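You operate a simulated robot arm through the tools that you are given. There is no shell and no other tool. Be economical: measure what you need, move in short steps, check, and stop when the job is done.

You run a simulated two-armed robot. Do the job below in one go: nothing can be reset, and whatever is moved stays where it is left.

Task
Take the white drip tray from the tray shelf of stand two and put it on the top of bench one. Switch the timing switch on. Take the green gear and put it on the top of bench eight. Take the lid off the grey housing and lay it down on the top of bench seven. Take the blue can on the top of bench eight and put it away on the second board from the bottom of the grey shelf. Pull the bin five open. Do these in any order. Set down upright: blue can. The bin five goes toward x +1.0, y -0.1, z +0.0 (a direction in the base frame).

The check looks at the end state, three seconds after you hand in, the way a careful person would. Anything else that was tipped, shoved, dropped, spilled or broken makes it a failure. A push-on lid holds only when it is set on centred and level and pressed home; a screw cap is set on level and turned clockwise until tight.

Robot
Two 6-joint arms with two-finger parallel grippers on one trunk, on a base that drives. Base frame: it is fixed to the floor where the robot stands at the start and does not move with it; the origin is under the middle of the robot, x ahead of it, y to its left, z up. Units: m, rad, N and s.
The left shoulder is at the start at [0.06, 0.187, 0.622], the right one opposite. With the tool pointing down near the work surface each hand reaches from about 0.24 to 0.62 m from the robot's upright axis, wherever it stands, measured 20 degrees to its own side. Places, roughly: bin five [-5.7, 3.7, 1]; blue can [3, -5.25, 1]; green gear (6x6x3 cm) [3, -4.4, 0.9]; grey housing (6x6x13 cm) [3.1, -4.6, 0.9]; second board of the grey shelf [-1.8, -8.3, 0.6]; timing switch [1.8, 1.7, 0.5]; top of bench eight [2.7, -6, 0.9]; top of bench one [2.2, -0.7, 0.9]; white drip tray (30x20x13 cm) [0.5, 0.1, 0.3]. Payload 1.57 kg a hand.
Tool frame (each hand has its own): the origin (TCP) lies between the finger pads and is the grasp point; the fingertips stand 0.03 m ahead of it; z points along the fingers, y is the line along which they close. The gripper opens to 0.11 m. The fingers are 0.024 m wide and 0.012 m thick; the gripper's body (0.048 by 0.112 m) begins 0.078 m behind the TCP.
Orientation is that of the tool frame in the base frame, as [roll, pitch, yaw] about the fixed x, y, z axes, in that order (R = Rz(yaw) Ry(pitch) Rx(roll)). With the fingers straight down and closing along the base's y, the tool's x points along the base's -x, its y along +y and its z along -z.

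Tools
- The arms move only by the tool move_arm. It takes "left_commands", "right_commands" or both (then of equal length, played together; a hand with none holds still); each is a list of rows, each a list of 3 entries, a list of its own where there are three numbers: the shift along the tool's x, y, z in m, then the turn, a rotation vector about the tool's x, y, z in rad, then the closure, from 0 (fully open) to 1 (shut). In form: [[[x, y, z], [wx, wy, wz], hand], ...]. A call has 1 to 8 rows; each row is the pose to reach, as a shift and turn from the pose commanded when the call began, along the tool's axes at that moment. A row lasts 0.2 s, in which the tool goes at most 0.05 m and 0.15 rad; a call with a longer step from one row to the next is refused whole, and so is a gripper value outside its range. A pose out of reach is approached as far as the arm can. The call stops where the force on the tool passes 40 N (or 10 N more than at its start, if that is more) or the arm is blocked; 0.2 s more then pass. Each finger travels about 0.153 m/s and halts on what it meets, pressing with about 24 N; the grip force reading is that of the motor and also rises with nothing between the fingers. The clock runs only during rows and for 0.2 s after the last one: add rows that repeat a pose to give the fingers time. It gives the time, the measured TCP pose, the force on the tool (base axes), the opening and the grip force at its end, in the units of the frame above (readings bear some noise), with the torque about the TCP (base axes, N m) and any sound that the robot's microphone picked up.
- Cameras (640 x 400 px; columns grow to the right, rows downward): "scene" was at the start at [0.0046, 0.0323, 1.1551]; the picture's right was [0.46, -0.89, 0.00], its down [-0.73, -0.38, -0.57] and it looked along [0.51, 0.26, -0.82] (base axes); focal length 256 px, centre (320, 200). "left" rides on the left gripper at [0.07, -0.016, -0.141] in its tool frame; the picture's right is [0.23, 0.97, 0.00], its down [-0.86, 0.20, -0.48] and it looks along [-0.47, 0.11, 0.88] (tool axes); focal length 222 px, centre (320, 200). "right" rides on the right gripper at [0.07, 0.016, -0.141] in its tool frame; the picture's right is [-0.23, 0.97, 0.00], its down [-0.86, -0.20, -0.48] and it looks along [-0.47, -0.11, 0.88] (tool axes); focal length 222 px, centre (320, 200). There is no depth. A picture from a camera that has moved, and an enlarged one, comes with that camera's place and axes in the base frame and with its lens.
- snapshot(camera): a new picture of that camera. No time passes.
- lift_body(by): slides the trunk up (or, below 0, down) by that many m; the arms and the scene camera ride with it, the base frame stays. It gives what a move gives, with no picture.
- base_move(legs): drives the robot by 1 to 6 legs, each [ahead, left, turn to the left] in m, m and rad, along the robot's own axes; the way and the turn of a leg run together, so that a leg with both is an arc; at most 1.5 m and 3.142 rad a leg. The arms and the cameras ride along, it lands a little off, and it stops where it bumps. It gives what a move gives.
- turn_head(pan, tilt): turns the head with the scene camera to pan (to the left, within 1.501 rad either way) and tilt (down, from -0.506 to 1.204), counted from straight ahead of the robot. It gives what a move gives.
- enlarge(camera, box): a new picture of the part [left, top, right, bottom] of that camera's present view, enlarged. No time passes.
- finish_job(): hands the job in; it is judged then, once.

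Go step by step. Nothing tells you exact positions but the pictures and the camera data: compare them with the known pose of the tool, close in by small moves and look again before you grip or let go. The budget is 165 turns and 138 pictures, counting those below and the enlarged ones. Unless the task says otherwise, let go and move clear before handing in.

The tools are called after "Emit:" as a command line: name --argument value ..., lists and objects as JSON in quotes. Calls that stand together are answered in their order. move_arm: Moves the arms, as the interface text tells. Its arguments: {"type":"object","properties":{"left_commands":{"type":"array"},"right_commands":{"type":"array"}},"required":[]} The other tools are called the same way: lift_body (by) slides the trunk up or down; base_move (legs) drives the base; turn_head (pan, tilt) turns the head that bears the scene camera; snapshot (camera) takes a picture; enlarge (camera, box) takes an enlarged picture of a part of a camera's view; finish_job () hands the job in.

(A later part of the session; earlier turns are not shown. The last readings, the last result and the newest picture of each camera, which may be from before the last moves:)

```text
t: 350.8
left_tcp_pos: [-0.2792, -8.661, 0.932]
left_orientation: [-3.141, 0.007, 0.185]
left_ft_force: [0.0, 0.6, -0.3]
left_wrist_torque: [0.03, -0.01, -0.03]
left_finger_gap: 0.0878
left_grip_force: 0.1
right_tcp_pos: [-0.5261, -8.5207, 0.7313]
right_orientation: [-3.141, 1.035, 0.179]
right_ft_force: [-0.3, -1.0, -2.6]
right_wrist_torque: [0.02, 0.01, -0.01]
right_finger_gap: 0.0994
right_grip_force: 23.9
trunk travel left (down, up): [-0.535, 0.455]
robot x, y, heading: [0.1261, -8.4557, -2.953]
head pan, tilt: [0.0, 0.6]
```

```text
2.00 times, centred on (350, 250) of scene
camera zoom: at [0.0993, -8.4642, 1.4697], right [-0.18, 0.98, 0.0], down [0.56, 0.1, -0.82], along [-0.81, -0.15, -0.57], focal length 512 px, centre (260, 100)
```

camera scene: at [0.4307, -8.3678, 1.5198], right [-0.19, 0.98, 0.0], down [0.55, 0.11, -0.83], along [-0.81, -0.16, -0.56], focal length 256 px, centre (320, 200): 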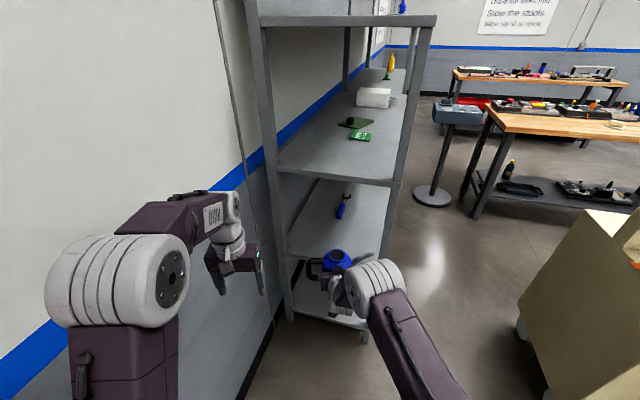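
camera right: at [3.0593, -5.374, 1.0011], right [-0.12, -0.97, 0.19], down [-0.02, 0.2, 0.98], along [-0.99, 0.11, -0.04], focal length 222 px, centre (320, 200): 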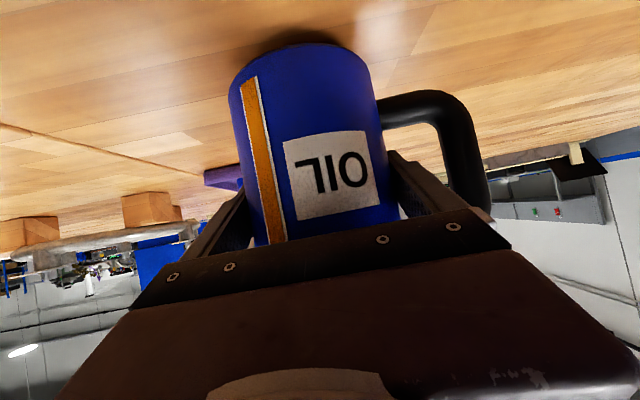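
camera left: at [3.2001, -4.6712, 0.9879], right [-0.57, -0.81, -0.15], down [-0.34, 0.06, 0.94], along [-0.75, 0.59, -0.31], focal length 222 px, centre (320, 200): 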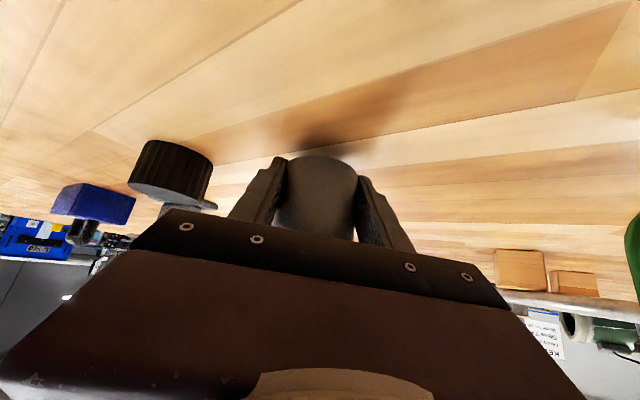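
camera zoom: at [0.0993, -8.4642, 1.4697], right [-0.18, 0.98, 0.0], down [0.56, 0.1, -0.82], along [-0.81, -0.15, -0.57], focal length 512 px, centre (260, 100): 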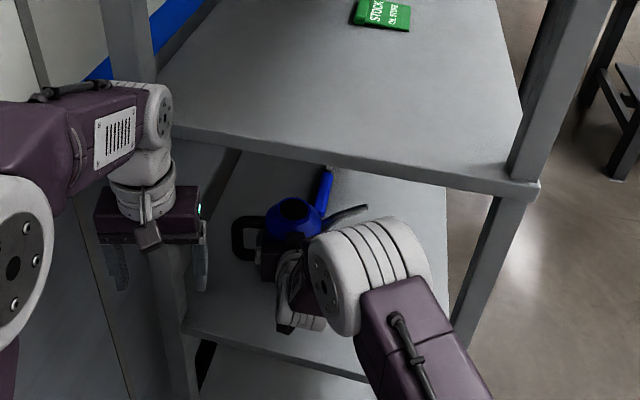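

The can is over the board, clear of the screwdriver. I lower it in steps.

Emit:
lift_body --by -0.038

Emit:
lift_body --by -0.007

Emit:
lift_body --by -0.005

```text
t: 351.6
left_tcp_pos: [-0.2778, -8.6601, 0.8946]
left_orientation: [-3.14, 0.009, 0.187]
left_ft_force: [-0.2, -0.4, 0.8]
left_wrist_torque: [-0.02, -0.01, 0.02]
left_finger_gap: 0.0879
left_grip_force: 0.1
right_tcp_pos: [-0.5249, -8.5207, 0.6958]
right_orientation: [-3.14, 1.042, 0.179]
right_ft_force: [0.2, 0.5, 7.2]
right_wrist_torque: [-0.09, 0.34, 0.0]
right_finger_gap: 0.0991
right_grip_force: 24.4
trunk travel left (down, up): [-0.497, 0.493]
robot x, y, heading: [0.1223, -8.4599, -2.955]
head pan, tilt: [0.0, 0.6]
```

```text
t: 352.2
left_tcp_pos: [-0.2765, -8.6595, 0.8878]
left_orientation: [-3.141, 0.01, 0.186]
left_ft_force: [-0.3, -0.2, 0.4]
left_wrist_torque: [0.01, -0.01, 0.0]
left_finger_gap: 0.0879
left_grip_force: 0.1
right_tcp_pos: [-0.5257, -8.5208, 0.6903]
right_orientation: [3.14, 1.046, 0.18]
right_ft_force: [-2.5, 0.5, 20.8]
right_wrist_torque: [-0.18, 0.31, 0.21]
right_finger_gap: 0.0994
right_grip_force: 23.7
trunk travel left (down, up): [-0.49, 0.5]
robot x, y, heading: [0.1269, -8.4571, -2.958]
head pan, tilt: [0.0, 0.6]
```

```text
t: 352.7
left_tcp_pos: [-0.2764, -8.659, 0.8835]
left_orientation: [-3.139, 0.011, 0.185]
left_ft_force: [-0.9, 0.4, -0.1]
left_wrist_torque: [0.0, -0.02, -0.03]
left_finger_gap: 0.0882
left_grip_force: 0.1
right_tcp_pos: [-0.5236, -8.5202, 0.6833]
right_orientation: [-3.139, 1.039, 0.18]
right_ft_force: [2.6, 0.5, 18.5]
right_wrist_torque: [-0.52, 0.53, 0.08]
right_finger_gap: 0.0989
right_grip_force: 24.3
trunk travel left (down, up): [-0.485, 0.505]
robot x, y, heading: [0.1258, -8.4572, -2.957]
head pan, tilt: [0.0, 0.6]
```

Firm contact with the board. I open, raise slightly so the finger clears the handle, then check before backing out.

Emit:
move_arm --right_commands '[[[0, 0, 0], [0, 0, 0], 0.05], [[0, 0, 0], [0, 0, 0], 0], [[0, 0, 0], [0, 0, 0], 0]]'

Emit:
lift_body --by 0.01

Emit:
snapshot --camera "right"

```text
t: 353.5
left_tcp_pos: [-0.2782, -8.6591, 0.8818]
left_orientation: [-3.139, 0.006, 0.184]
left_ft_force: [-0.1, 0.2, 0.1]
left_wrist_torque: [-0.05, -0.01, 0.02]
left_finger_gap: 0.0879
left_grip_force: 0.0
right_tcp_pos: [-0.5253, -8.5203, 0.6814]
right_orientation: [-3.14, 1.036, 0.182]
right_ft_force: [1.4, 0.3, -0.6]
right_wrist_torque: [-0.02, 0.05, 0.0]
right_finger_gap: 0.11
right_grip_force: 0.0
trunk travel left (down, up): [-0.485, 0.505]
robot x, y, heading: [0.1254, -8.4562, -2.957]
head pan, tilt: [0.0, 0.6]
```

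```text
t: 354.1
left_tcp_pos: [-0.2773, -8.6602, 0.8924]
left_orientation: [-3.14, 0.006, 0.186]
left_ft_force: [0.4, -0.6, 0.0]
left_wrist_torque: [0.03, 0.0, 0.02]
left_finger_gap: 0.088
left_grip_force: 0.0
right_tcp_pos: [-0.5252, -8.52, 0.6914]
right_orientation: [-3.14, 1.038, 0.182]
right_ft_force: [0.0, 1.1, -1.1]
right_wrist_torque: [-0.02, 0.02, 0.04]
right_finger_gap: 0.11
right_grip_force: 0.0
trunk travel left (down, up): [-0.495, 0.495]
robot x, y, heading: [0.1325, -8.4592, -2.957]
head pan, tilt: [0.0, 0.6]
```

```text
31 pictures are left
camera right: at [-0.3684, -8.5087, 0.703], right [0.06, -0.98, 0.19], down [-0.06, 0.19, 0.98], along [-1.0, -0.07, -0.04], focal length 222 px, centre (320, 200)
```

right: 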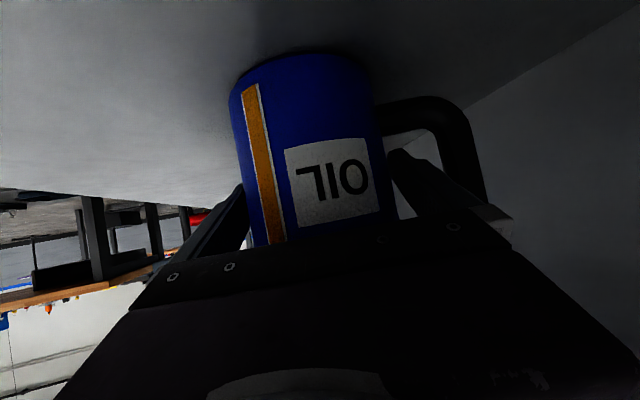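

The can stands on the board and the finger clears the handle. I back straight out.

Emit:
base_move --legs '[[-0.14, 0, 0], [-0.3, 0, 0]]'

Emit:
snapshot --camera "scene"

```text
t: 357.1
left_tcp_pos: [0.1608, -8.5789, 0.8923]
left_orientation: [-3.139, 0.009, 0.186]
left_ft_force: [0.8, 0.0, 0.4]
left_wrist_torque: [-0.01, 0.03, -0.01]
left_finger_gap: 0.0882
left_grip_force: 0.0
right_tcp_pos: [-0.0862, -8.439, 0.691]
right_orientation: [-3.139, 1.037, 0.183]
right_ft_force: [0.2, 0.4, -0.3]
right_wrist_torque: [0.02, -0.01, -0.03]
right_finger_gap: 0.1101
right_grip_force: 0.1
trunk travel left (down, up): [-0.495, 0.495]
robot x, y, heading: [0.5651, -8.3719, -2.957]
head pan, tilt: [0.0, 0.6]
```

```text
30 pictures are left
camera scene: at [0.5398, -8.3814, 1.4297], right [-0.18, 0.98, 0.0], down [0.55, 0.1, -0.83], along [-0.81, -0.15, -0.56], focal length 256 px, centre (320, 200)
```

scene: 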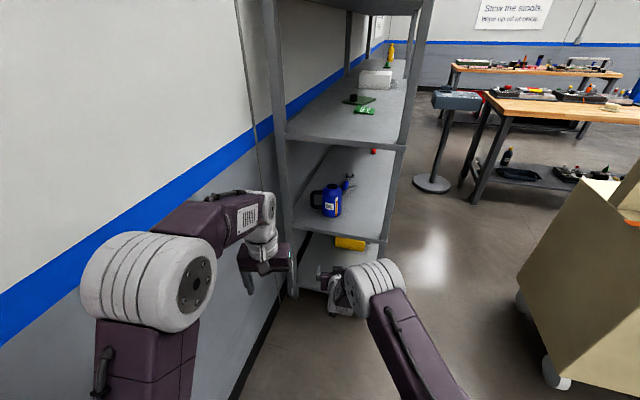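

The can stands upright on the second board. I bring the right hand back to a straight-down tucked pose and raise the trunk for the drive north.

Emit:
move_arm --right_commands '[[[-0.004, -0.012, -0.043], [0, 0.13, 0], 0.2], [[-0.008, -0.024, -0.086], [0, 0.26, 0], 0.2], [[-0.012, -0.036, -0.129], [0, 0.39, 0], 0.2], [[-0.016, -0.05, -0.172], [0, 0.52, 0], 0.2], [[-0.02, -0.062, -0.215], [0, 0.65, 0], 0.2], [[-0.024, -0.074, -0.258], [0, 0.78, 0], 0.2], [[-0.028, -0.086, -0.3], [0, 0.91, 0], 0.2], [[-0.03, -0.1, -0.343], [0, 1.037, 0], 0.2]]'

Emit:
lift_body --by 0.33

Emit:
base_move --legs '[[-0.2, 0, 0], [0, 0, -1.76], [0, 0.0, 0]]'

Emit:
turn_head --pan 0.0 --tilt 0.4

Emit:
snapshot --camera "scene"

```text
t: 358.9
left_tcp_pos: [0.1624, -8.5784, 0.8925]
left_orientation: [-3.14, 0.006, 0.188]
left_ft_force: [0.1, 0.7, 0.2]
left_wrist_torque: [-0.02, 0.0, 0.01]
left_finger_gap: 0.0879
left_grip_force: 0.1
right_tcp_pos: [0.1853, -8.3029, 0.8235]
right_orientation: [-3.013, 0.128, 0.183]
right_ft_force: [0.1, 0.1, -0.6]
right_wrist_torque: [0.01, -0.02, 0.02]
right_finger_gap: 0.0878
right_grip_force: 0.2
right hand out of reach, approached as far as the arm can: row 4, 6, 7, 8
trunk travel left (down, up): [-0.495, 0.495]
robot x, y, heading: [0.5673, -8.3767, -2.954]
head pan, tilt: [0.0, 0.6]
```

```text
t: 362.1
left_tcp_pos: [0.1605, -8.5788, 1.223]
left_orientation: [-3.139, 0.006, 0.189]
left_ft_force: [-0.9, -0.4, -0.2]
left_wrist_torque: [0.02, -0.03, 0.02]
left_finger_gap: 0.0882
left_grip_force: 0.1
right_tcp_pos: [0.1836, -8.3032, 1.1532]
right_orientation: [-3.012, 0.129, 0.184]
right_ft_force: [0.3, -0.3, -0.2]
right_wrist_torque: [-0.03, -0.04, 0.03]
right_finger_gap: 0.0879
right_grip_force: 0.1
trunk travel left (down, up): [-0.825, 0.165]
robot x, y, heading: [0.5627, -8.3801, -2.958]
head pan, tilt: [0.0, 0.6]
```

```text
t: 368.2
left_tcp_pos: [0.6246, -7.9054, 1.2217]
left_orientation: [-3.141, 0.008, -1.533]
left_ft_force: [-0.3, 0.4, 0.3]
left_wrist_torque: [-0.02, 0.0, -0.02]
left_finger_gap: 0.0881
left_grip_force: 0.2
right_tcp_pos: [0.8953, -7.9707, 1.1529]
right_orientation: [-3.014, 0.13, -1.536]
right_ft_force: [-0.3, 0.5, 1.1]
right_wrist_torque: [0.01, 0.0, 0.01]
right_finger_gap: 0.088
right_grip_force: 0.1
trunk travel left (down, up): [-0.825, 0.165]
robot x, y, heading: [0.7691, -8.3368, 1.605]
head pan, tilt: [0.0, 0.6]
```

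```text
t: 368.9
left_tcp_pos: [0.6268, -7.9056, 1.2227]
left_orientation: [-3.14, 0.006, -1.536]
left_ft_force: [0.1, 0.0, -0.2]
left_wrist_torque: [0.0, 0.04, -0.03]
left_finger_gap: 0.088
left_grip_force: 0.0
right_tcp_pos: [0.8947, -7.9697, 1.1541]
right_orientation: [-3.011, 0.129, -1.536]
right_ft_force: [0.1, 0.0, 0.0]
right_wrist_torque: [0.01, 0.0, 0.01]
right_finger_gap: 0.088
right_grip_force: 0.0
trunk travel left (down, up): [-0.825, 0.165]
robot x, y, heading: [0.765, -8.3402, 1.607]
head pan, tilt: [0.0, 0.4]
```

```text
29 pictures are left
camera scene: at [0.7658, -8.3053, 1.7779], right [1.0, 0.04, 0.0], down [0.01, -0.39, -0.92], along [-0.03, 0.92, -0.39], focal length 256 px, centre (320, 200)
```

scene: 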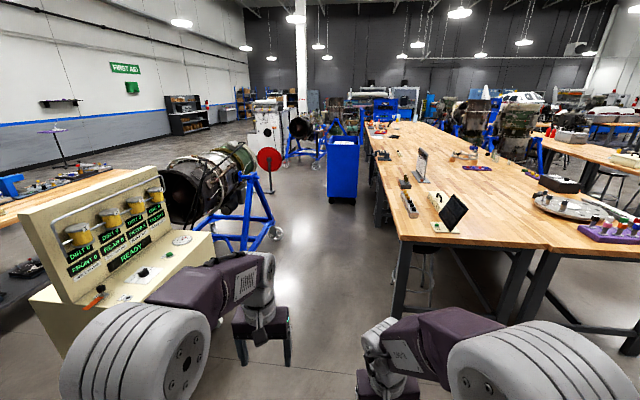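

The view north shows open floor west of the grey cabinet. I drive north past the engine stand, then west south of the red discs.

Emit:
base_move --legs '[[1.5, -0.04, -0.036], [1.5, 0, 0], [0.72, 0, 0], [0, 0, 1.571]]'

Emit:
snapshot --camera "scene"

```text
refused: leg 1 is longer than a leg can be; nothing moved
```

```text
28 pictures are left
camera scene: at [0.7658, -8.3053, 1.7779], right [1.0, 0.04, 0.0], down [0.01, -0.39, -0.92], along [-0.03, 0.92, -0.39], focal length 256 px, centre (320, 200)
```

scene: 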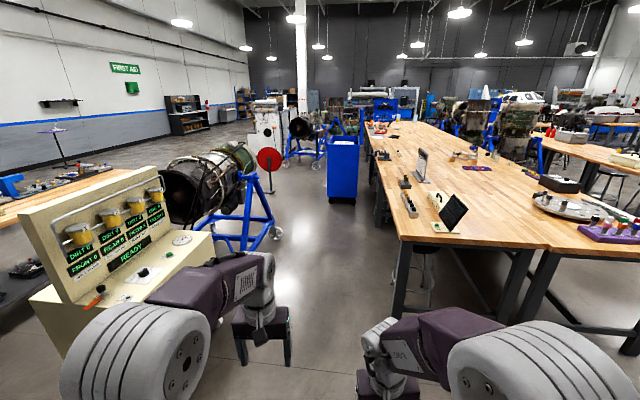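

Emit:
base_move --legs '[[1.48, -0.04, -0.036], [1.48, 0, 0], [0.76, 0, 0], [0, 0, 1.571]]'

```text
t: 390.8
left_tcp_pos: [0.3376, -4.7023, 1.2227]
left_orientation: [-3.139, 0.006, -0.033]
left_ft_force: [-0.3, -0.1, 0.3]
left_wrist_torque: [-0.01, -0.03, 0.01]
left_finger_gap: 0.088
left_grip_force: 0.0
right_tcp_pos: [0.4215, -4.4391, 1.1536]
right_orientation: [-3.013, 0.129, -0.034]
right_ft_force: [0.3, 0.4, 1.2]
right_wrist_torque: [0.02, 0.0, 0.02]
right_finger_gap: 0.0879
right_grip_force: 0.0
trunk travel left (down, up): [-0.825, 0.165]
robot x, y, heading: [0.7778, -4.5909, 3.109]
head pan, tilt: [0.0, 0.4]
```

Emit:
turn_head --pan -0.3 --tilt 0.45

Emit:
snapshot --camera "scene"

```text
t: 391.6
left_tcp_pos: [0.337, -4.7022, 1.2224]
left_orientation: [-3.139, 0.008, -0.033]
left_ft_force: [0.3, 1.0, -0.3]
left_wrist_torque: [0.01, -0.04, -0.02]
left_finger_gap: 0.088
left_grip_force: 0.0
right_tcp_pos: [0.4205, -4.439, 1.1529]
right_orientation: [-3.014, 0.128, -0.037]
right_ft_force: [-0.8, 0.4, 0.2]
right_wrist_torque: [0.0, 0.06, 0.01]
right_finger_gap: 0.0878
right_grip_force: 0.1
trunk travel left (down, up): [-0.825, 0.165]
robot x, y, heading: [0.7807, -4.591, 3.112]
head pan, tilt: [-0.3, 0.45]
```

```text
27 pictures are left
camera scene: at [0.7506, -4.5655, 1.7733], right [0.33, 0.94, 0.0], down [0.41, -0.14, -0.9], along [-0.85, 0.29, -0.44], focal length 256 px, centre (320, 200)
```

scene: 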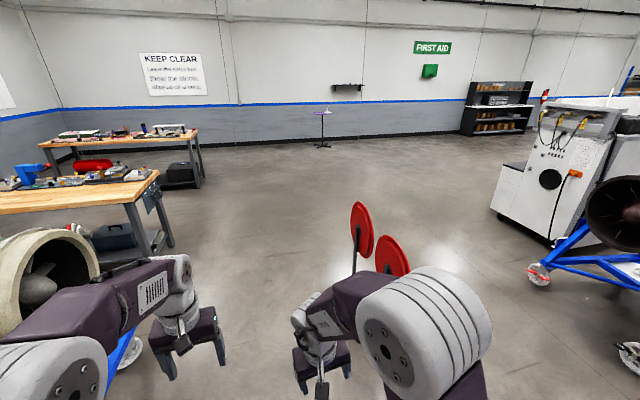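

The floor west is open, and the dark rack with brown bins on the far west wall is where bin five must be. I drive there in legs.

Emit:
base_move --legs '[[1.45, 0, 0.03], [1.45, 0, 0], [0.4, -1.4, 0], [0.4, -1.4, 0], [0.4, -1.4, 0], [0.4, -1.4, 0]]'

Emit:
snapshot --camera "scene"

```text
t: 433.3
left_tcp_pos: [-4.0075, 1.0706, 1.2217]
left_orientation: [-3.14, 0.007, -0.04]
left_ft_force: [-0.3, 0.7, 0.0]
left_wrist_torque: [0.01, -0.01, 0.0]
left_finger_gap: 0.0882
left_grip_force: 0.0
right_tcp_pos: [-3.9223, 1.3348, 1.1528]
right_orientation: [-3.013, 0.131, -0.043]
right_ft_force: [0.1, 0.0, -0.6]
right_wrist_torque: [-0.04, 0.04, 0.01]
right_finger_gap: 0.0879
right_grip_force: 0.0
trunk travel left (down, up): [-0.825, 0.165]
robot x, y, heading: [-3.5661, 1.1763, 3.097]
head pan, tilt: [-0.3, 0.45]
```

```text
26 pictures are left
camera scene: at [-3.5933, 1.2043, 1.7733], right [0.33, 0.94, 0.0], down [0.41, -0.15, -0.9], along [-0.85, 0.3, -0.44], focal length 256 px, centre (320, 200)
```

scene: 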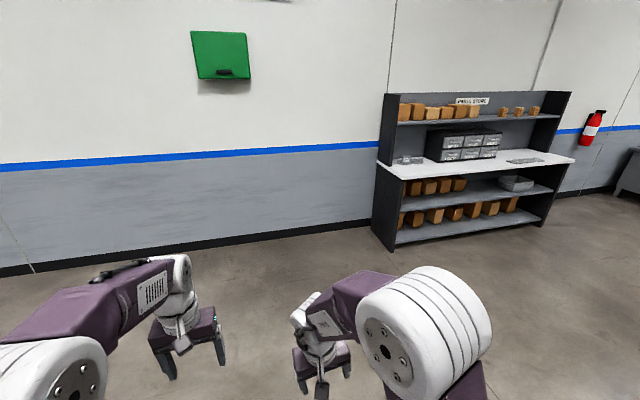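

A small grey 2×3 drawer cabinet stands on the parts-store counter; I move up to it.

Emit:
base_move --legs '[[0.6, -1.1, -0.055], [0.45, -1.1, 0]]'

Emit:
turn_head --pan 0.0 --tilt 0.6

Emit:
snapshot --camera "scene"

```text
t: 445.2
left_tcp_pos: [-4.9313, 3.3306, 1.2221]
left_orientation: [-3.139, 0.007, -0.049]
left_ft_force: [0.1, -0.3, 0.5]
left_wrist_torque: [0.0, 0.02, 0.01]
left_finger_gap: 0.088
left_grip_force: 0.0
right_tcp_pos: [-4.8435, 3.5927, 1.1534]
right_orientation: [-3.012, 0.13, -0.051]
right_ft_force: [-0.2, -0.4, -0.3]
right_wrist_torque: [0.0, 0.0, 0.06]
right_finger_gap: 0.0878
right_grip_force: 0.1
trunk travel left (down, up): [-0.825, 0.165]
robot x, y, heading: [-4.4896, 3.4343, 3.1]
head pan, tilt: [-0.3, 0.45]
```

```text
t: 446.0
left_tcp_pos: [-4.9307, 3.3305, 1.2224]
left_orientation: [-3.14, 0.009, -0.048]
left_ft_force: [-0.2, -0.5, 0.0]
left_wrist_torque: [-0.02, 0.0, -0.02]
left_finger_gap: 0.0881
left_grip_force: 0.0
right_tcp_pos: [-4.8449, 3.5942, 1.153]
right_orientation: [-3.014, 0.129, -0.052]
right_ft_force: [1.3, 0.3, -0.6]
right_wrist_torque: [0.0, 0.01, 0.04]
right_finger_gap: 0.0879
right_grip_force: 0.1
trunk travel left (down, up): [-0.825, 0.165]
robot x, y, heading: [-4.492, 3.4327, 3.093]
head pan, tilt: [0.0, 0.6]
```

```text
25 pictures are left
camera scene: at [-4.5171, 3.4345, 1.7598], right [0.05, 1.0, 0.0], down [0.56, -0.03, -0.83], along [-0.82, 0.04, -0.56], focal length 256 px, centre (320, 200)
```

scene: 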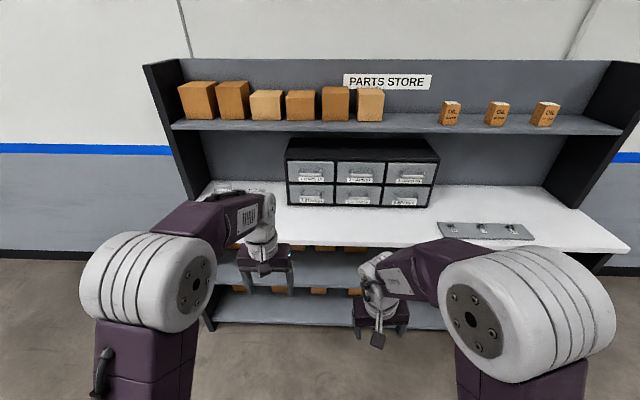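

Emit:
enlarge --camera "scene" --box '[270, 125, 450, 220]'

```text
3.56 times, centred on (360, 172) of scene
camera zoom: at [-4.5171, 3.4345, 1.7598], right [0.05, 1.0, 0.0], down [0.56, -0.03, -0.83], along [-0.82, 0.04, -0.56], focal length 911 px, centre (178, 298)
```

zoom: 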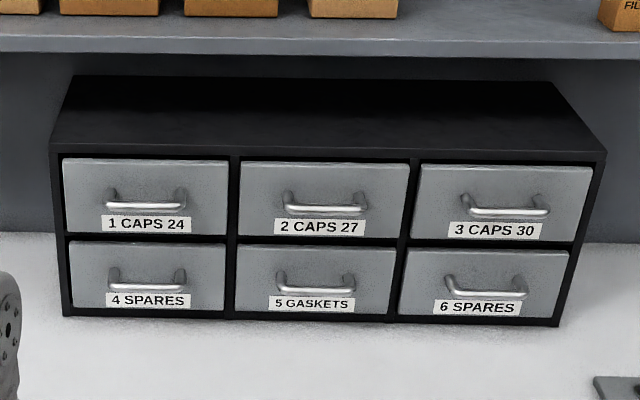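

Bin five is the bottom-middle drawer with a horizontal bar handle. I pre-turn the right hand so that its fingers close vertically, extending it forward.

Emit:
move_arm --right_commands '[[[-0.03, 0, 0], [0, 0, -0.14], 0.3], [[-0.06, 0, 0], [0, 0, -0.28], 0.3], [[-0.09, 0, 0], [0, 0, -0.42], 0.3], [[-0.12, 0, 0], [0, 0, -0.56], 0.3], [[-0.15, 0, 0], [0, 0, -0.7], 0.3], [[-0.17, 0, 0], [0, 0, -0.84], 0.3], [[-0.19, 0, 0], [0, 0, -0.98], 0.3], [[-0.2, 0, 0], [0, 0, -1.12], 0.3]]'

Emit:
move_arm --right_commands '[[[0, 0, 0], [0, 0, -0.14], 0.3], [[0, 0, 0], [0, 0, -0.28], 0.3], [[0, 0, 0], [0, 0, -0.42], 0.3], [[0, 0, 0], [0, 0, -0.45], 0.3], [[0, 0, 0], [0, 0, -0.45], 0.3]]'

```text
t: 447.5
left_tcp_pos: [-4.9261, 3.3231, 1.2217]
left_orientation: [3.131, -0.006, -0.072]
left_ft_force: [-1.4, -5.3, -1.7]
left_wrist_torque: [0.66, -0.02, -0.28]
left_finger_gap: 0.0873
left_grip_force: 0.1
right_tcp_pos: [-4.8849, 3.424, 1.1389]
right_orientation: [-2.931, 0.008, 0.703]
right_ft_force: [1.9, 1.4, 0.7]
right_wrist_torque: [-0.06, 0.14, 0.05]
right_finger_gap: 0.077
right_grip_force: 0.0
right hand out of reach, approached as far as the arm can: row 2, 3, 4, 5, 6, 7
trunk travel left (down, up): [-0.825, 0.165]
robot x, y, heading: [-4.4904, 3.4334, 3.09]
head pan, tilt: [0.0, 0.6]
stopped in row 7 (left hand): the force on the tool passed its limit (the readings are from after the stop); the commanded pose is now the measured one
```

```text
t: 447.8
left_tcp_pos: [-4.9238, 3.3209, 1.2202]
left_orientation: [3.12, -0.022, -0.087]
left_ft_force: [-0.5, -1.5, 0.0]
left_wrist_torque: [0.14, -0.07, -0.05]
left_finger_gap: 0.0873
left_grip_force: 0.1
right_tcp_pos: [-4.8827, 3.4221, 1.137]
right_orientation: [-2.936, 0.002, 0.713]
right_ft_force: [1.3, 1.2, 1.0]
right_wrist_torque: [-0.1, 0.13, -0.01]
right_finger_gap: 0.0769
right_grip_force: 0.0
right hand out of reach, approached as far as the arm can: row 1
trunk travel left (down, up): [-0.825, 0.165]
robot x, y, heading: [-4.4889, 3.4333, 3.094]
head pan, tilt: [0.0, 0.6]
stopped in row 1 (left hand): the force on the tool passed its limit (the readings are from after the stop); the commanded pose is now the measured one
```

The hands met; I move the left hand away to the left and the right hand out to the right and forward.

Emit:
move_arm --left_commands '[[[0, 0.03, -0.01], [0, 0, 0], 0.2], [[0, 0.07, -0.02], [0, 0, 0], 0.2], [[0, 0.11, -0.02], [0, 0, 0], 0.2], [[0, 0.15, -0.02], [0, 0, 0], 0.2]]'

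Emit:
move_arm --right_commands '[[[0.003, -0.035, 0], [0, 0, 0], 0.3], [[0.006, -0.075, 0], [0, 0, 0], 0.3], [[0.009, -0.115, 0], [0, 0, 0], 0.3], [[0.012, -0.155, 0], [0, 0, 0], 0.3], [[0.015, -0.2, 0], [0, 0, 0], 0.3], [[0.018, -0.24, 0], [0, 0, 0], 0.3], [[0.018, -0.249, 0], [0, 0, 0], 0.3]]'

```text
t: 448.8
left_tcp_pos: [-4.9366, 3.1719, 1.239]
left_orientation: [3.122, -0.022, -0.089]
left_ft_force: [-0.2, -0.2, 0.3]
left_wrist_torque: [0.01, 0.0, 0.01]
left_finger_gap: 0.0882
left_grip_force: 0.2
right_tcp_pos: [-4.8827, 3.4216, 1.1368]
right_orientation: [-2.933, 0.003, 0.711]
right_ft_force: [-0.1, 0.2, 0.1]
right_wrist_torque: [-0.01, 0.0, 0.01]
right_finger_gap: 0.0771
right_grip_force: 0.0
trunk travel left (down, up): [-0.825, 0.165]
robot x, y, heading: [-4.4876, 3.4367, 3.09]
head pan, tilt: [0.0, 0.6]
```

```text
t: 450.4
left_tcp_pos: [-4.9364, 3.1738, 1.2398]
left_orientation: [3.121, -0.02, -0.089]
left_ft_force: [-0.6, 0.7, 1.0]
left_wrist_torque: [0.0, 0.0, 0.02]
left_finger_gap: 0.088
left_grip_force: 0.1
right_tcp_pos: [-4.8828, 3.4244, 1.138]
right_orientation: [-2.933, 0.004, 0.71]
right_ft_force: [0.6, 0.1, 0.1]
right_wrist_torque: [0.03, -0.02, 0.0]
right_finger_gap: 0.077
right_grip_force: 0.0
right hand out of reach, approached as far as the arm can: row 1, 2, 3, 4, 5, 6, 7
trunk travel left (down, up): [-0.825, 0.165]
robot x, y, heading: [-4.4904, 3.4339, 3.093]
head pan, tilt: [0.0, 0.6]
```

Emit:
move_arm --right_commands '[[[-0.02, -0.02, 0], [0, 0, 0.1], 0.3], [[-0.04, -0.04, 0], [0, 0, 0.2], 0.3], [[-0.06, -0.06, 0], [0, 0, 0.3], 0.3], [[-0.08, -0.08, 0], [0, 0, 0.4], 0.3], [[-0.1, -0.1, 0], [0, 0, 0.5], 0.3], [[-0.12, -0.12, 0], [0, 0, 0.6], 0.3], [[-0.12, -0.12, 0], [0, 0, 0.7], 0.3]]'

Emit:
snapshot --camera "scene"

```text
t: 452.0
left_tcp_pos: [-4.9354, 3.1736, 1.2401]
left_orientation: [3.121, -0.021, -0.088]
left_ft_force: [0.3, -0.2, -0.4]
left_wrist_torque: [0.0, -0.01, 0.0]
left_finger_gap: 0.0879
left_grip_force: 0.1
right_tcp_pos: [-4.9997, 3.4684, 1.129]
right_orientation: [-2.964, 0.168, 0.027]
right_ft_force: [-0.4, 0.1, -0.8]
right_wrist_torque: [0.03, 0.02, 0.0]
right_finger_gap: 0.0771
right_grip_force: 0.0
right hand out of reach, approached as far as the arm can: row 2, 3, 4, 5, 6, 7
trunk travel left (down, up): [-0.825, 0.165]
robot x, y, heading: [-4.4885, 3.4326, 3.087]
head pan, tilt: [0.0, 0.6]
```

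```text
23 pictures are left
camera scene: at [-4.5166, 3.4337, 1.7597], right [0.05, 1.0, 0.0], down [0.56, -0.03, -0.83], along [-0.82, 0.04, -0.56], focal length 256 px, centre (320, 200)
```

scene: 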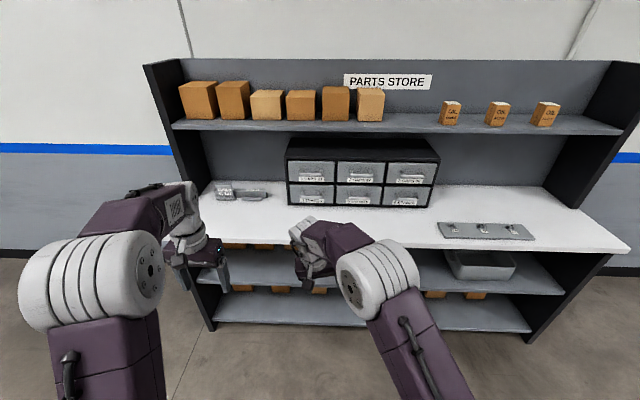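

The right arm keeps landing in an awkward configuration, so I'll use the left hand for the drawer. First I try to draw the right hand back and outwards.

Emit:
move_arm --right_commands '[[[0.0, -0.04, 0], [0, 0, 0], 0.3], [[0.0, -0.08, 0], [0, 0, 0], 0.3], [[0.03, -0.12, 0], [0, 0, 0], 0.3], [[0.06, -0.15, 0], [0, 0, 0], 0.3], [[0.09, -0.17, 0], [0, 0, 0], 0.3], [[0.12, -0.19, 0], [0, 0, 0], 0.3], [[0.14, -0.2, 0], [0, 0, 0], 0.3]]'

Emit:
move_arm --left_commands '[[[-0.02, 0, 0], [0, 0, 0.15], 0.2], [[-0.04, 0, 0], [0, 0, 0.3], 0.2], [[-0.06, 0, 0], [0, 0, 0.45], 0.2], [[-0.08, 0, 0], [0, 0, 0.6], 0.2], [[-0.1, 0, 0], [0, 0, 0.75], 0.2], [[-0.12, 0, 0], [0, 0, 0.9], 0.2], [[-0.13, 0, 0], [0, 0, 1.05], 0.2], [[-0.13, 0, 0], [0, 0, 1.2], 0.2]]'

```text
t: 453.6
left_tcp_pos: [-4.9362, 3.1747, 1.2396]
left_orientation: [3.121, -0.02, -0.087]
left_ft_force: [-0.7, -1.3, 0.1]
left_wrist_torque: [-0.01, 0.01, -0.02]
left_finger_gap: 0.0879
left_grip_force: 0.0
right_tcp_pos: [-4.8599, 3.67, 1.1386]
right_orientation: [-2.983, 0.137, 0.022]
right_ft_force: [-0.1, 0.2, 0.0]
right_wrist_torque: [0.01, 0.0, 0.01]
right_finger_gap: 0.0767
right_grip_force: 0.0
right hand out of reach, approached as far as the arm can: row 1, 2, 3
trunk travel left (down, up): [-0.825, 0.165]
robot x, y, heading: [-4.489, 3.4309, 3.091]
head pan, tilt: [0.0, 0.6]
```

```text
t: 455.4
left_tcp_pos: [-5.0579, 3.1855, 1.2377]
left_orientation: [-3.129, -0.027, -1.29]
left_ft_force: [1.0, 0.1, 0.4]
left_wrist_torque: [-0.02, 0.05, -0.01]
left_finger_gap: 0.0881
left_grip_force: 0.1
left hand out of reach, approached as far as the arm can: row 7, 8
right_tcp_pos: [-4.8607, 3.6687, 1.1382]
right_orientation: [-2.984, 0.135, 0.024]
right_ft_force: [0.1, 0.1, 0.4]
right_wrist_torque: [0.01, 0.02, 0.0]
right_finger_gap: 0.0769
right_grip_force: 0.0
trunk travel left (down, up): [-0.825, 0.165]
robot x, y, heading: [-4.4895, 3.4333, 3.095]
head pan, tilt: [0.0, 0.6]
```

Both arms are back in good configurations. I finish turning the left hand and tilt it to point forward.

Emit:
move_arm --left_commands '[[[0.007, -0.024, 0.02], [0, 0, 0], 0.2], [[0.014, -0.048, 0.04], [0, 0, 0.11], 0.2], [[0.014, -0.048, 0.05], [0, 0, 0.22], 0.2], [[0.014, -0.048, 0.05], [0, 0, 0.328], 0.2], [[0.014, -0.048, 0.05], [0, 0, 0.328], 0.2]]'

Emit:
move_arm --left_commands '[[[0, 0.01, 0], [-0.14, 0, 0], 0.3], [[0, 0.02, 0], [-0.28, 0, 0], 0.3], [[0, 0.03, 0], [-0.42, 0, 0], 0.3], [[0, 0.04, 0], [-0.56, 0, 0], 0.3], [[0, 0.05, 0], [-0.7, 0, 0], 0.3], [[0, 0.06, 0], [-0.84, 0, 0], 0.3], [[0, 0.06, 0], [-0.98, 0, 0], 0.3], [[0, 0.06, 0], [-1.12, 0, 0], 0.3]]'

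```text
t: 456.6
left_tcp_pos: [-5.0344, 3.1838, 1.2789]
left_orientation: [-3.111, -0.019, -1.616]
left_ft_force: [0.4, 0.0, 0.3]
left_wrist_torque: [0.02, 0.01, -0.02]
left_finger_gap: 0.0878
left_grip_force: 0.0
left hand out of reach, approached as far as the arm can: row 1, 2, 3, 4, 5
right_tcp_pos: [-4.859, 3.6707, 1.1388]
right_orientation: [-2.984, 0.133, 0.023]
right_ft_force: [-0.1, -0.1, 0.5]
right_wrist_torque: [-0.01, -0.02, 0.0]
right_finger_gap: 0.0769
right_grip_force: 0.1
trunk travel left (down, up): [-0.825, 0.165]
robot x, y, heading: [-4.4902, 3.4324, 3.095]
head pan, tilt: [0.0, 0.6]
```

```text
t: 458.4
left_tcp_pos: [-4.8642, 3.0794, 1.6313]
left_orientation: [2.252, 0.03, -1.695]
left_ft_force: [-0.1, -0.5, 1.0]
left_wrist_torque: [0.03, 0.06, -0.01]
left_finger_gap: 0.077
left_grip_force: 0.0
left hand out of reach, approached as far as the arm can: row 1, 2, 3, 4, 5, 6, 7, 8
right_tcp_pos: [-4.8579, 3.6671, 1.1395]
right_orientation: [-2.98, 0.136, 0.024]
right_ft_force: [0.7, -0.7, 0.3]
right_wrist_torque: [-0.01, 0.02, -0.02]
right_finger_gap: 0.0771
right_grip_force: 0.0
trunk travel left (down, up): [-0.825, 0.165]
robot x, y, heading: [-4.4884, 3.4323, 3.092]
head pan, tilt: [0.0, 0.6]
```

Emit:
move_arm --left_commands '[[[-0.004, 0.006, 0.042], [0, 0, 0], 0.3], [[-0.008, 0.011, 0.085], [0, 0, 0], 0.3], [[-0.011, 0.017, 0.127], [0, 0, 0], 0.3], [[-0.015, 0.022, 0.17], [0, 0, 0], 0.3], [[-0.019, 0.028, 0.212], [0, 0, 0], 0.3], [[-0.023, 0.033, 0.255], [0, 0, 0], 0.3], [[-0.026, 0.039, 0.297], [0, 0, 0], 0.3], [[-0.03, 0.044, 0.34], [0, 0, 0], 0.3]]'

Emit:
move_arm --left_commands '[[[0.001, -0.031, 0.025], [0, 0, 0], 0.3], [[0.002, -0.062, 0.05], [0, 0, 0], 0.3], [[0.004, -0.093, 0.076], [0, 0, 0], 0.3], [[0.005, -0.124, 0.1], [0, 0, 0], 0.3], [[0.006, -0.155, 0.126], [0, 0, 0], 0.3], [[0.006, -0.155, 0.126], [0, 0, 0], 0.3]]'

```text
t: 460.2
left_tcp_pos: [-5.1709, 3.1645, 1.4517]
left_orientation: [2.256, 0.025, -1.691]
left_ft_force: [-0.4, -0.2, 1.2]
left_wrist_torque: [-0.04, 0.03, 0.08]
left_finger_gap: 0.0771
left_grip_force: 0.0
left hand out of reach, approached as far as the arm can: row 1, 2, 3, 4, 5, 6, 7, 8
right_tcp_pos: [-4.8599, 3.673, 1.137]
right_orientation: [-2.988, 0.136, 0.022]
right_ft_force: [1.2, 1.2, 0.6]
right_wrist_torque: [-0.02, 0.02, 0.0]
right_finger_gap: 0.0769
right_grip_force: 0.1
trunk travel left (down, up): [-0.825, 0.165]
robot x, y, heading: [-4.4895, 3.4312, 3.089]
head pan, tilt: [0.0, 0.6]
```

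```text
t: 461.6
left_tcp_pos: [-5.2455, 3.1456, 1.2844]
left_orientation: [2.255, 0.028, -1.693]
left_ft_force: [0.4, 1.2, -0.1]
left_wrist_torque: [0.0, -0.03, 0.02]
left_finger_gap: 0.0771
left_grip_force: 0.1
left hand out of reach, approached as far as the arm can: row 1, 2, 3, 4, 5, 6
right_tcp_pos: [-4.8582, 3.6691, 1.1383]
right_orientation: [-2.984, 0.135, 0.022]
right_ft_force: [0.6, 0.9, 0.4]
right_wrist_torque: [-0.03, 0.04, -0.03]
right_finger_gap: 0.0771
right_grip_force: 0.1
trunk travel left (down, up): [-0.825, 0.165]
robot x, y, heading: [-4.4898, 3.433, 3.09]
head pan, tilt: [0.0, 0.6]
```

Emit:
move_arm --left_commands '[[[0.001, -0.018, 0.024], [0, 0, 0], 0.3], [[0.002, -0.037, 0.049], [0, 0, 0], 0.3], [[0.003, -0.06, 0.055], [0, 0, 0], 0.3], [[0.003, -0.085, 0.05], [0, 0, 0], 0.3], [[0.003, -0.11, 0.04], [0, 0, 0], 0.3], [[0.003, -0.131, 0.029], [0, 0, 0], 0.3], [[0.003, -0.131, 0.029], [0, 0, 0], 0.3]]'

Emit:
snapshot --camera "scene"

```text
t: 463.2
left_tcp_pos: [-5.2572, 3.1113, 1.1684]
left_orientation: [2.257, 0.03, -1.694]
left_ft_force: [0.2, 1.1, -0.3]
left_wrist_torque: [-0.01, 0.0, -0.02]
left_finger_gap: 0.0769
left_grip_force: 0.1
left hand out of reach, approached as far as the arm can: row 3, 4, 5, 6, 7
right_tcp_pos: [-4.8603, 3.6689, 1.1379]
right_orientation: [-2.984, 0.134, 0.022]
right_ft_force: [0.2, 0.0, -0.4]
right_wrist_torque: [0.04, 0.0, -0.02]
right_finger_gap: 0.0768
right_grip_force: 0.0
trunk travel left (down, up): [-0.825, 0.165]
robot x, y, heading: [-4.4917, 3.4346, 3.091]
head pan, tilt: [0.0, 0.6]
```

```text
22 pictures are left
camera scene: at [-4.5172, 3.4336, 1.7597], right [0.05, 1.0, 0.0], down [0.56, -0.03, -0.82], along [-0.82, 0.04, -0.57], focal length 256 px, centre (320, 200)
```

scene: 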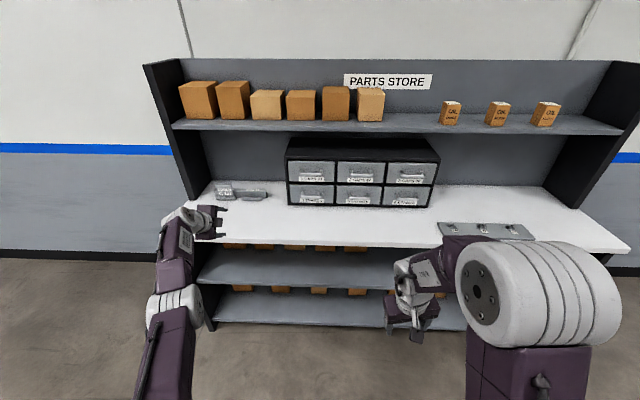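

The left arm is extended but usable; I'll let the base and trunk do the moving. I tilt its wrist nearly horizontal, turn square to the cabinet, strafe and lower.

Emit:
move_arm --left_commands '[[[0.001, 0.017, -0.005], [-0.12, 0, 0], 0.4], [[0.002, 0.034, -0.01], [-0.24, 0, 0], 0.4], [[0.003, 0.052, -0.014], [-0.36, 0, 0], 0.4], [[0.004, 0.069, -0.018], [-0.48, 0, 0], 0.4], [[0.004, 0.069, -0.018], [-0.48, 0, 0], 0.4]]'

Emit:
base_move --legs '[[0, 0, -0.05], [0.1, -0.56, 0]]'

Emit:
lift_body --by -0.2

Emit:
enlarge --camera "scene" --box '[140, 120, 400, 290]'

Emit:
snapshot --camera "left"

```text
t: 464.4
left_tcp_pos: [-5.3041, 3.1032, 1.2325]
left_orientation: [1.774, 0.031, -1.691]
left_ft_force: [0.0, -0.6, -0.2]
left_wrist_torque: [0.02, -0.02, -0.01]
left_finger_gap: 0.0662
left_grip_force: 0.0
left hand out of reach, approached as far as the arm can: row 1, 2, 3, 4, 5
right_tcp_pos: [-4.8608, 3.6689, 1.1386]
right_orientation: [-2.985, 0.134, 0.023]
right_ft_force: [-0.1, -0.1, 0.0]
right_wrist_torque: [0.01, 0.0, 0.01]
right_finger_gap: 0.0771
right_grip_force: 0.1
trunk travel left (down, up): [-0.825, 0.165]
robot x, y, heading: [-4.4875, 3.433, 3.095]
head pan, tilt: [0.0, 0.6]
```

```text
t: 468.0
left_tcp_pos: [-5.3649, 3.7153, 1.2329]
left_orientation: [1.772, 0.031, -1.754]
left_ft_force: [-0.7, -0.7, 0.2]
left_wrist_torque: [0.02, 0.0, -0.01]
left_finger_gap: 0.0662
left_grip_force: 0.1
right_tcp_pos: [-4.8899, 4.2545, 1.1379]
right_orientation: [-2.984, 0.135, -0.037]
right_ft_force: [-0.6, 0.2, 0.4]
right_wrist_torque: [0.02, 0.02, -0.01]
right_finger_gap: 0.0768
right_grip_force: 0.2
trunk travel left (down, up): [-0.825, 0.165]
robot x, y, heading: [-4.5292, 3.9991, 3.029]
head pan, tilt: [0.0, 0.6]
```

```text
t: 470.2
left_tcp_pos: [-5.3652, 3.7165, 1.0329]
left_orientation: [1.776, 0.031, -1.752]
left_ft_force: [-0.4, 0.4, 0.5]
left_wrist_torque: [-0.03, 0.01, -0.02]
left_finger_gap: 0.0662
left_grip_force: 0.1
right_tcp_pos: [-4.8888, 4.2553, 0.9381]
right_orientation: [-2.985, 0.135, -0.037]
right_ft_force: [-0.2, -0.5, 0.1]
right_wrist_torque: [0.04, 0.02, 0.02]
right_finger_gap: 0.0771
right_grip_force: 0.0
trunk travel left (down, up): [-0.625, 0.365]
robot x, y, heading: [-4.5335, 3.9961, 3.031]
head pan, tilt: [0.0, 0.6]
```

```text
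2.35 times, centred on (270, 205) of scene
camera zoom: at [-4.5606, 3.9996, 1.5598], right [0.11, 0.99, 0.0], down [0.56, -0.06, -0.83], along [-0.82, 0.09, -0.56], focal length 603 px, centre (438, 188)
```

zoom: 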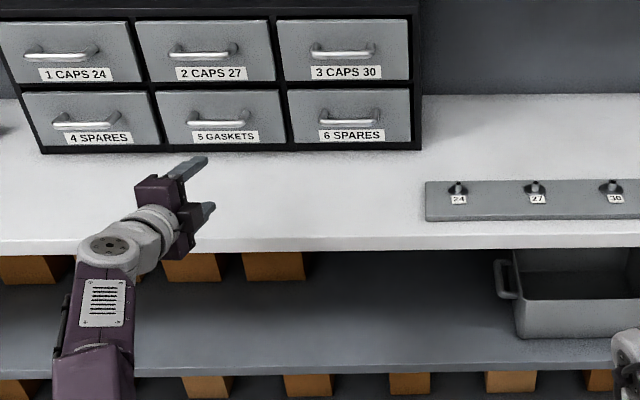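

```text
20 pictures are left
camera left: at [-5.239, 3.6221, 1.0434], right [-0.24, -0.22, 0.95], down [0.57, 0.76, 0.32], along [-0.78, 0.62, -0.06], focal length 222 px, centre (320, 200)
```

left: 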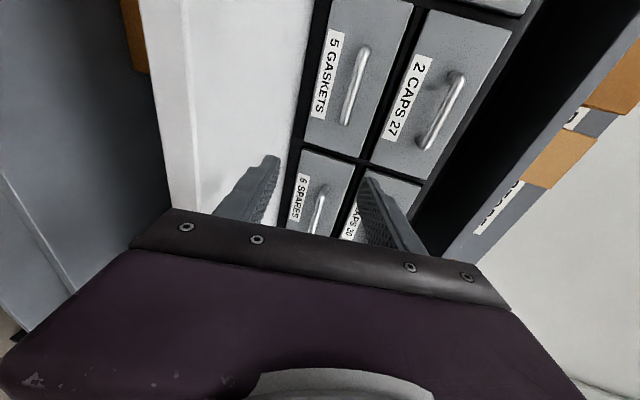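

Handle triangulated at (−5.65, 3.697, 1.008). I lower 2 cm and drive most of the way, then look.

Emit:
lift_body --by -0.022

Emit:
base_move --legs '[[0.2, 0.05, 0]]'

Emit:
snapshot --camera "left"

Emit:
enlarge --camera "scene" --box '[140, 120, 400, 290]'

```text
t: 470.9
left_tcp_pos: [-5.3652, 3.7161, 1.0113]
left_orientation: [1.774, 0.029, -1.752]
left_ft_force: [0.4, -0.1, -0.2]
left_wrist_torque: [0.0, -0.01, -0.02]
left_finger_gap: 0.0659
left_grip_force: 0.0
right_tcp_pos: [-4.889, 4.2538, 0.9163]
right_orientation: [-2.986, 0.135, -0.036]
right_ft_force: [-0.1, 0.4, -0.2]
right_wrist_torque: [-0.01, -0.03, 0.0]
right_finger_gap: 0.0768
right_grip_force: 0.1
trunk travel left (down, up): [-0.603, 0.387]
robot x, y, heading: [-4.5338, 3.9974, 3.031]
head pan, tilt: [0.0, 0.6]
```

```text
t: 472.5
left_tcp_pos: [-5.5702, 3.6868, 1.0105]
left_orientation: [1.776, 0.03, -1.75]
left_ft_force: [-0.3, 0.4, 0.7]
left_wrist_torque: [0.0, 0.07, 0.01]
left_finger_gap: 0.0658
left_grip_force: 0.2
right_tcp_pos: [-5.096, 4.2261, 0.9162]
right_orientation: [-2.985, 0.134, -0.036]
right_ft_force: [-0.4, -1.0, 0.2]
right_wrist_torque: [0.01, 0.0, -0.03]
right_finger_gap: 0.0768
right_grip_force: 0.0
trunk travel left (down, up): [-0.603, 0.387]
robot x, y, heading: [-4.7403, 3.9704, 3.03]
head pan, tilt: [0.0, 0.6]
```

```text
19 pictures are left
camera left: at [-5.4443, 3.593, 1.0211], right [-0.24, -0.22, 0.95], down [0.57, 0.76, 0.32], along [-0.78, 0.62, -0.06], focal length 222 px, centre (320, 200)
```

left: 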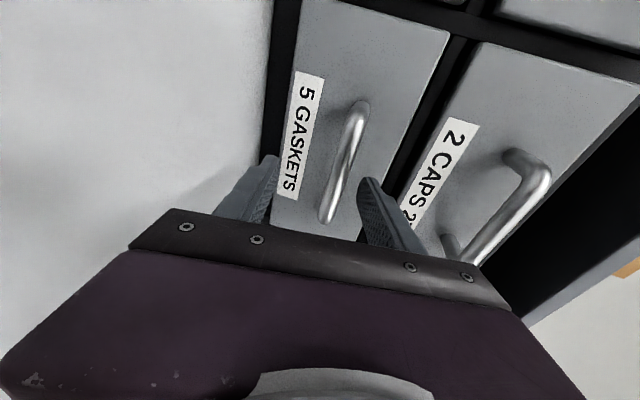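

```text
2.35 times, centred on (270, 205) of scene
camera zoom: at [-4.7665, 3.9712, 1.5377], right [0.11, 0.99, 0.0], down [0.56, -0.06, -0.82], along [-0.82, 0.09, -0.57], focal length 603 px, centre (438, 188)
```

zoom: 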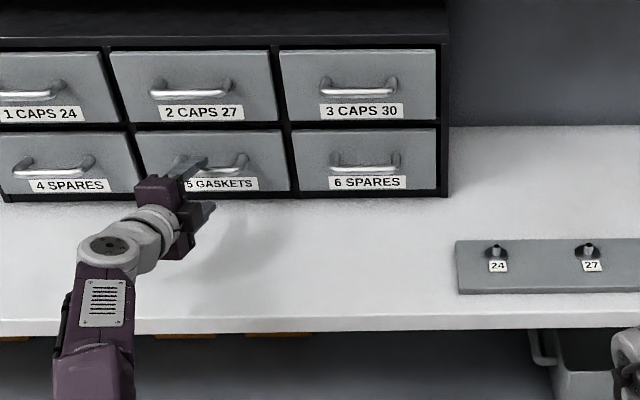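

Emit:
lift_body --by 0.004

Emit:
base_move --legs '[[0.068, 0, 0]]'

Emit:
snapshot --camera "left"

```text
t: 473.0
left_tcp_pos: [-5.5716, 3.6868, 1.0152]
left_orientation: [1.776, 0.03, -1.749]
left_ft_force: [0.0, 0.6, 0.2]
left_wrist_torque: [0.04, 0.02, 0.01]
left_finger_gap: 0.066
left_grip_force: 0.2
right_tcp_pos: [-5.0938, 4.2264, 0.9201]
right_orientation: [-2.985, 0.135, -0.034]
right_ft_force: [0.5, -0.5, 0.1]
right_wrist_torque: [0.03, -0.01, 0.02]
right_finger_gap: 0.0771
right_grip_force: 0.1
trunk travel left (down, up): [-0.607, 0.383]
robot x, y, heading: [-4.7373, 3.9649, 3.034]
head pan, tilt: [0.0, 0.6]
```

```text
t: 474.0
left_tcp_pos: [-5.6105, 3.6915, 1.0198]
left_orientation: [1.771, 0.025, -1.763]
left_ft_force: [26.5, 1.9, -2.1]
left_wrist_torque: [-0.03, 0.8, 0.0]
left_finger_gap: 0.0595
left_grip_force: 0.1
right_tcp_pos: [-5.1399, 4.2307, 0.9199]
right_orientation: [-2.985, 0.14, -0.034]
right_ft_force: [-0.2, 0.2, 0.6]
right_wrist_torque: [0.0, 0.01, -0.01]
right_finger_gap: 0.077
right_grip_force: 0.1
trunk travel left (down, up): [-0.607, 0.383]
robot x, y, heading: [-4.7852, 3.9784, 3.039]
head pan, tilt: [0.0, 0.6]
stopped in leg 1: the force on the tool passed its limit (the readings are from after the stop); the commanded pose is now the measured one
```

```text
17 pictures are left
camera left: at [-5.4852, 3.5956, 1.0304], right [-0.24, -0.21, 0.95], down [0.58, 0.75, 0.31], along [-0.78, 0.63, -0.06], focal length 222 px, centre (320, 200)
```

left: 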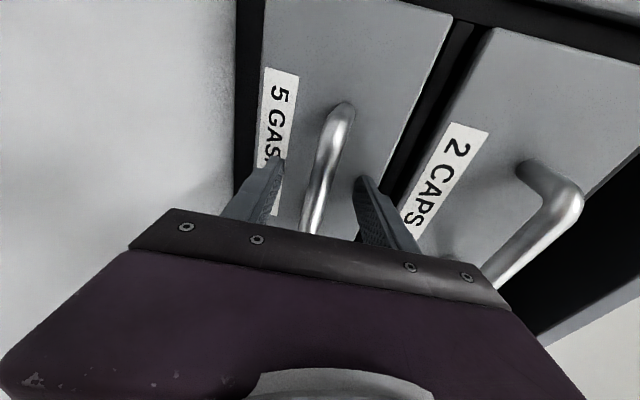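

The fingertips touched the drawer front and the bar lies between the fingers. I ease back 4 mm and close.

Emit:
base_move --legs '[[-0.006, 0, 0]]'

Emit:
move_arm --left_commands '[[[0, 0, 0], [0, 0, 0], 0.7], [[0, 0, 0], [0, 0, 0], 1], [[0, 0, 0], [0, 0, 0], 1], [[0, 0, 0], [0, 0, 0], 1]]'

```text
t: 474.8
left_tcp_pos: [-5.6094, 3.6924, 1.0181]
left_orientation: [1.772, 0.027, -1.761]
left_ft_force: [1.7, 1.7, 0.0]
left_wrist_torque: [-0.02, 0.07, -0.01]
left_finger_gap: 0.0653
left_grip_force: 0.0
right_tcp_pos: [-5.1369, 4.2291, 0.9202]
right_orientation: [-2.984, 0.137, -0.033]
right_ft_force: [0.2, -0.6, 1.0]
right_wrist_torque: [0.04, 0.0, 0.02]
right_finger_gap: 0.0771
right_grip_force: 0.1
trunk travel left (down, up): [-0.607, 0.383]
robot x, y, heading: [-4.7796, 3.9727, 3.04]
head pan, tilt: [0.0, 0.6]
```

```text
t: 475.8
left_tcp_pos: [-5.6097, 3.6911, 1.018]
left_orientation: [1.772, 0.025, -1.761]
left_ft_force: [-2.3, -1.4, 3.4]
left_wrist_torque: [-0.38, 0.03, -0.09]
left_finger_gap: 0.0159
left_grip_force: 31.6
right_tcp_pos: [-5.1381, 4.2287, 0.9203]
right_orientation: [-2.985, 0.135, -0.032]
right_ft_force: [-0.7, -0.6, -0.7]
right_wrist_torque: [0.01, 0.01, -0.03]
right_finger_gap: 0.0772
right_grip_force: 0.1
trunk travel left (down, up): [-0.607, 0.383]
robot x, y, heading: [-4.7797, 3.9682, 3.041]
head pan, tilt: [0.0, 0.6]
```

Gripped. I pull the drawer along its axis with the base, watching the force.

Emit:
base_move --legs '[[-0.08, 0, 0]]'

Emit:
base_move --legs '[[-0.05, 0, 0]]'

Emit:
enlarge --camera "scene" --box '[140, 120, 400, 290]'

```text
t: 476.8
left_tcp_pos: [-5.5282, 3.684, 1.0189]
left_orientation: [1.773, 0.025, -1.762]
left_ft_force: [-0.7, 5.0, 0.9]
left_wrist_torque: [-0.26, 0.11, 0.02]
left_finger_gap: 0.0157
left_grip_force: 31.5
right_tcp_pos: [-5.0558, 4.2212, 0.9198]
right_orientation: [-2.985, 0.135, -0.03]
right_ft_force: [0.3, -0.8, 0.3]
right_wrist_torque: [0.0, 0.01, -0.04]
right_finger_gap: 0.0768
right_grip_force: 0.0
trunk travel left (down, up): [-0.607, 0.383]
robot x, y, heading: [-4.6997, 3.9686, 3.041]
head pan, tilt: [0.0, 0.6]
```

```text
t: 477.7
left_tcp_pos: [-5.4778, 3.678, 1.0182]
left_orientation: [1.775, 0.025, -1.765]
left_ft_force: [0.2, 10.6, -1.5]
left_wrist_torque: [-0.44, 0.11, 0.89]
left_finger_gap: 0.0159
left_grip_force: 31.0
right_tcp_pos: [-5.0068, 4.2165, 0.9202]
right_orientation: [-2.988, 0.136, -0.032]
right_ft_force: [0.8, -0.1, 0.5]
right_wrist_torque: [0.02, 0.03, 0.0]
right_finger_gap: 0.077
right_grip_force: 0.0
trunk travel left (down, up): [-0.607, 0.383]
robot x, y, heading: [-4.6522, 3.9641, 3.039]
head pan, tilt: [0.0, 0.6]
```

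```text
2.35 times, centred on (270, 205) of scene
camera zoom: at [-4.6759, 3.9649, 1.5418], right [0.1, 0.99, 0.0], down [0.56, -0.06, -0.83], along [-0.82, 0.08, -0.56], focal length 603 px, centre (438, 188)
```

zoom: 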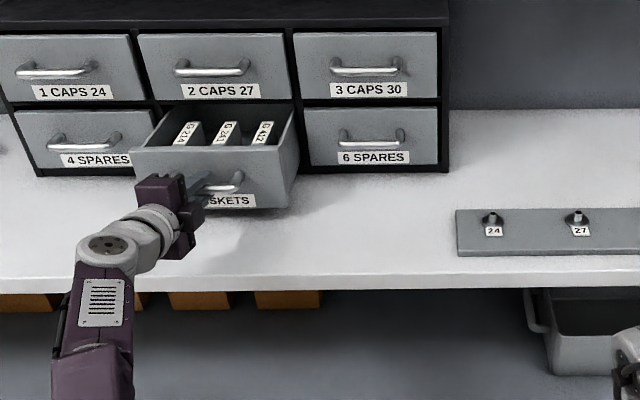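

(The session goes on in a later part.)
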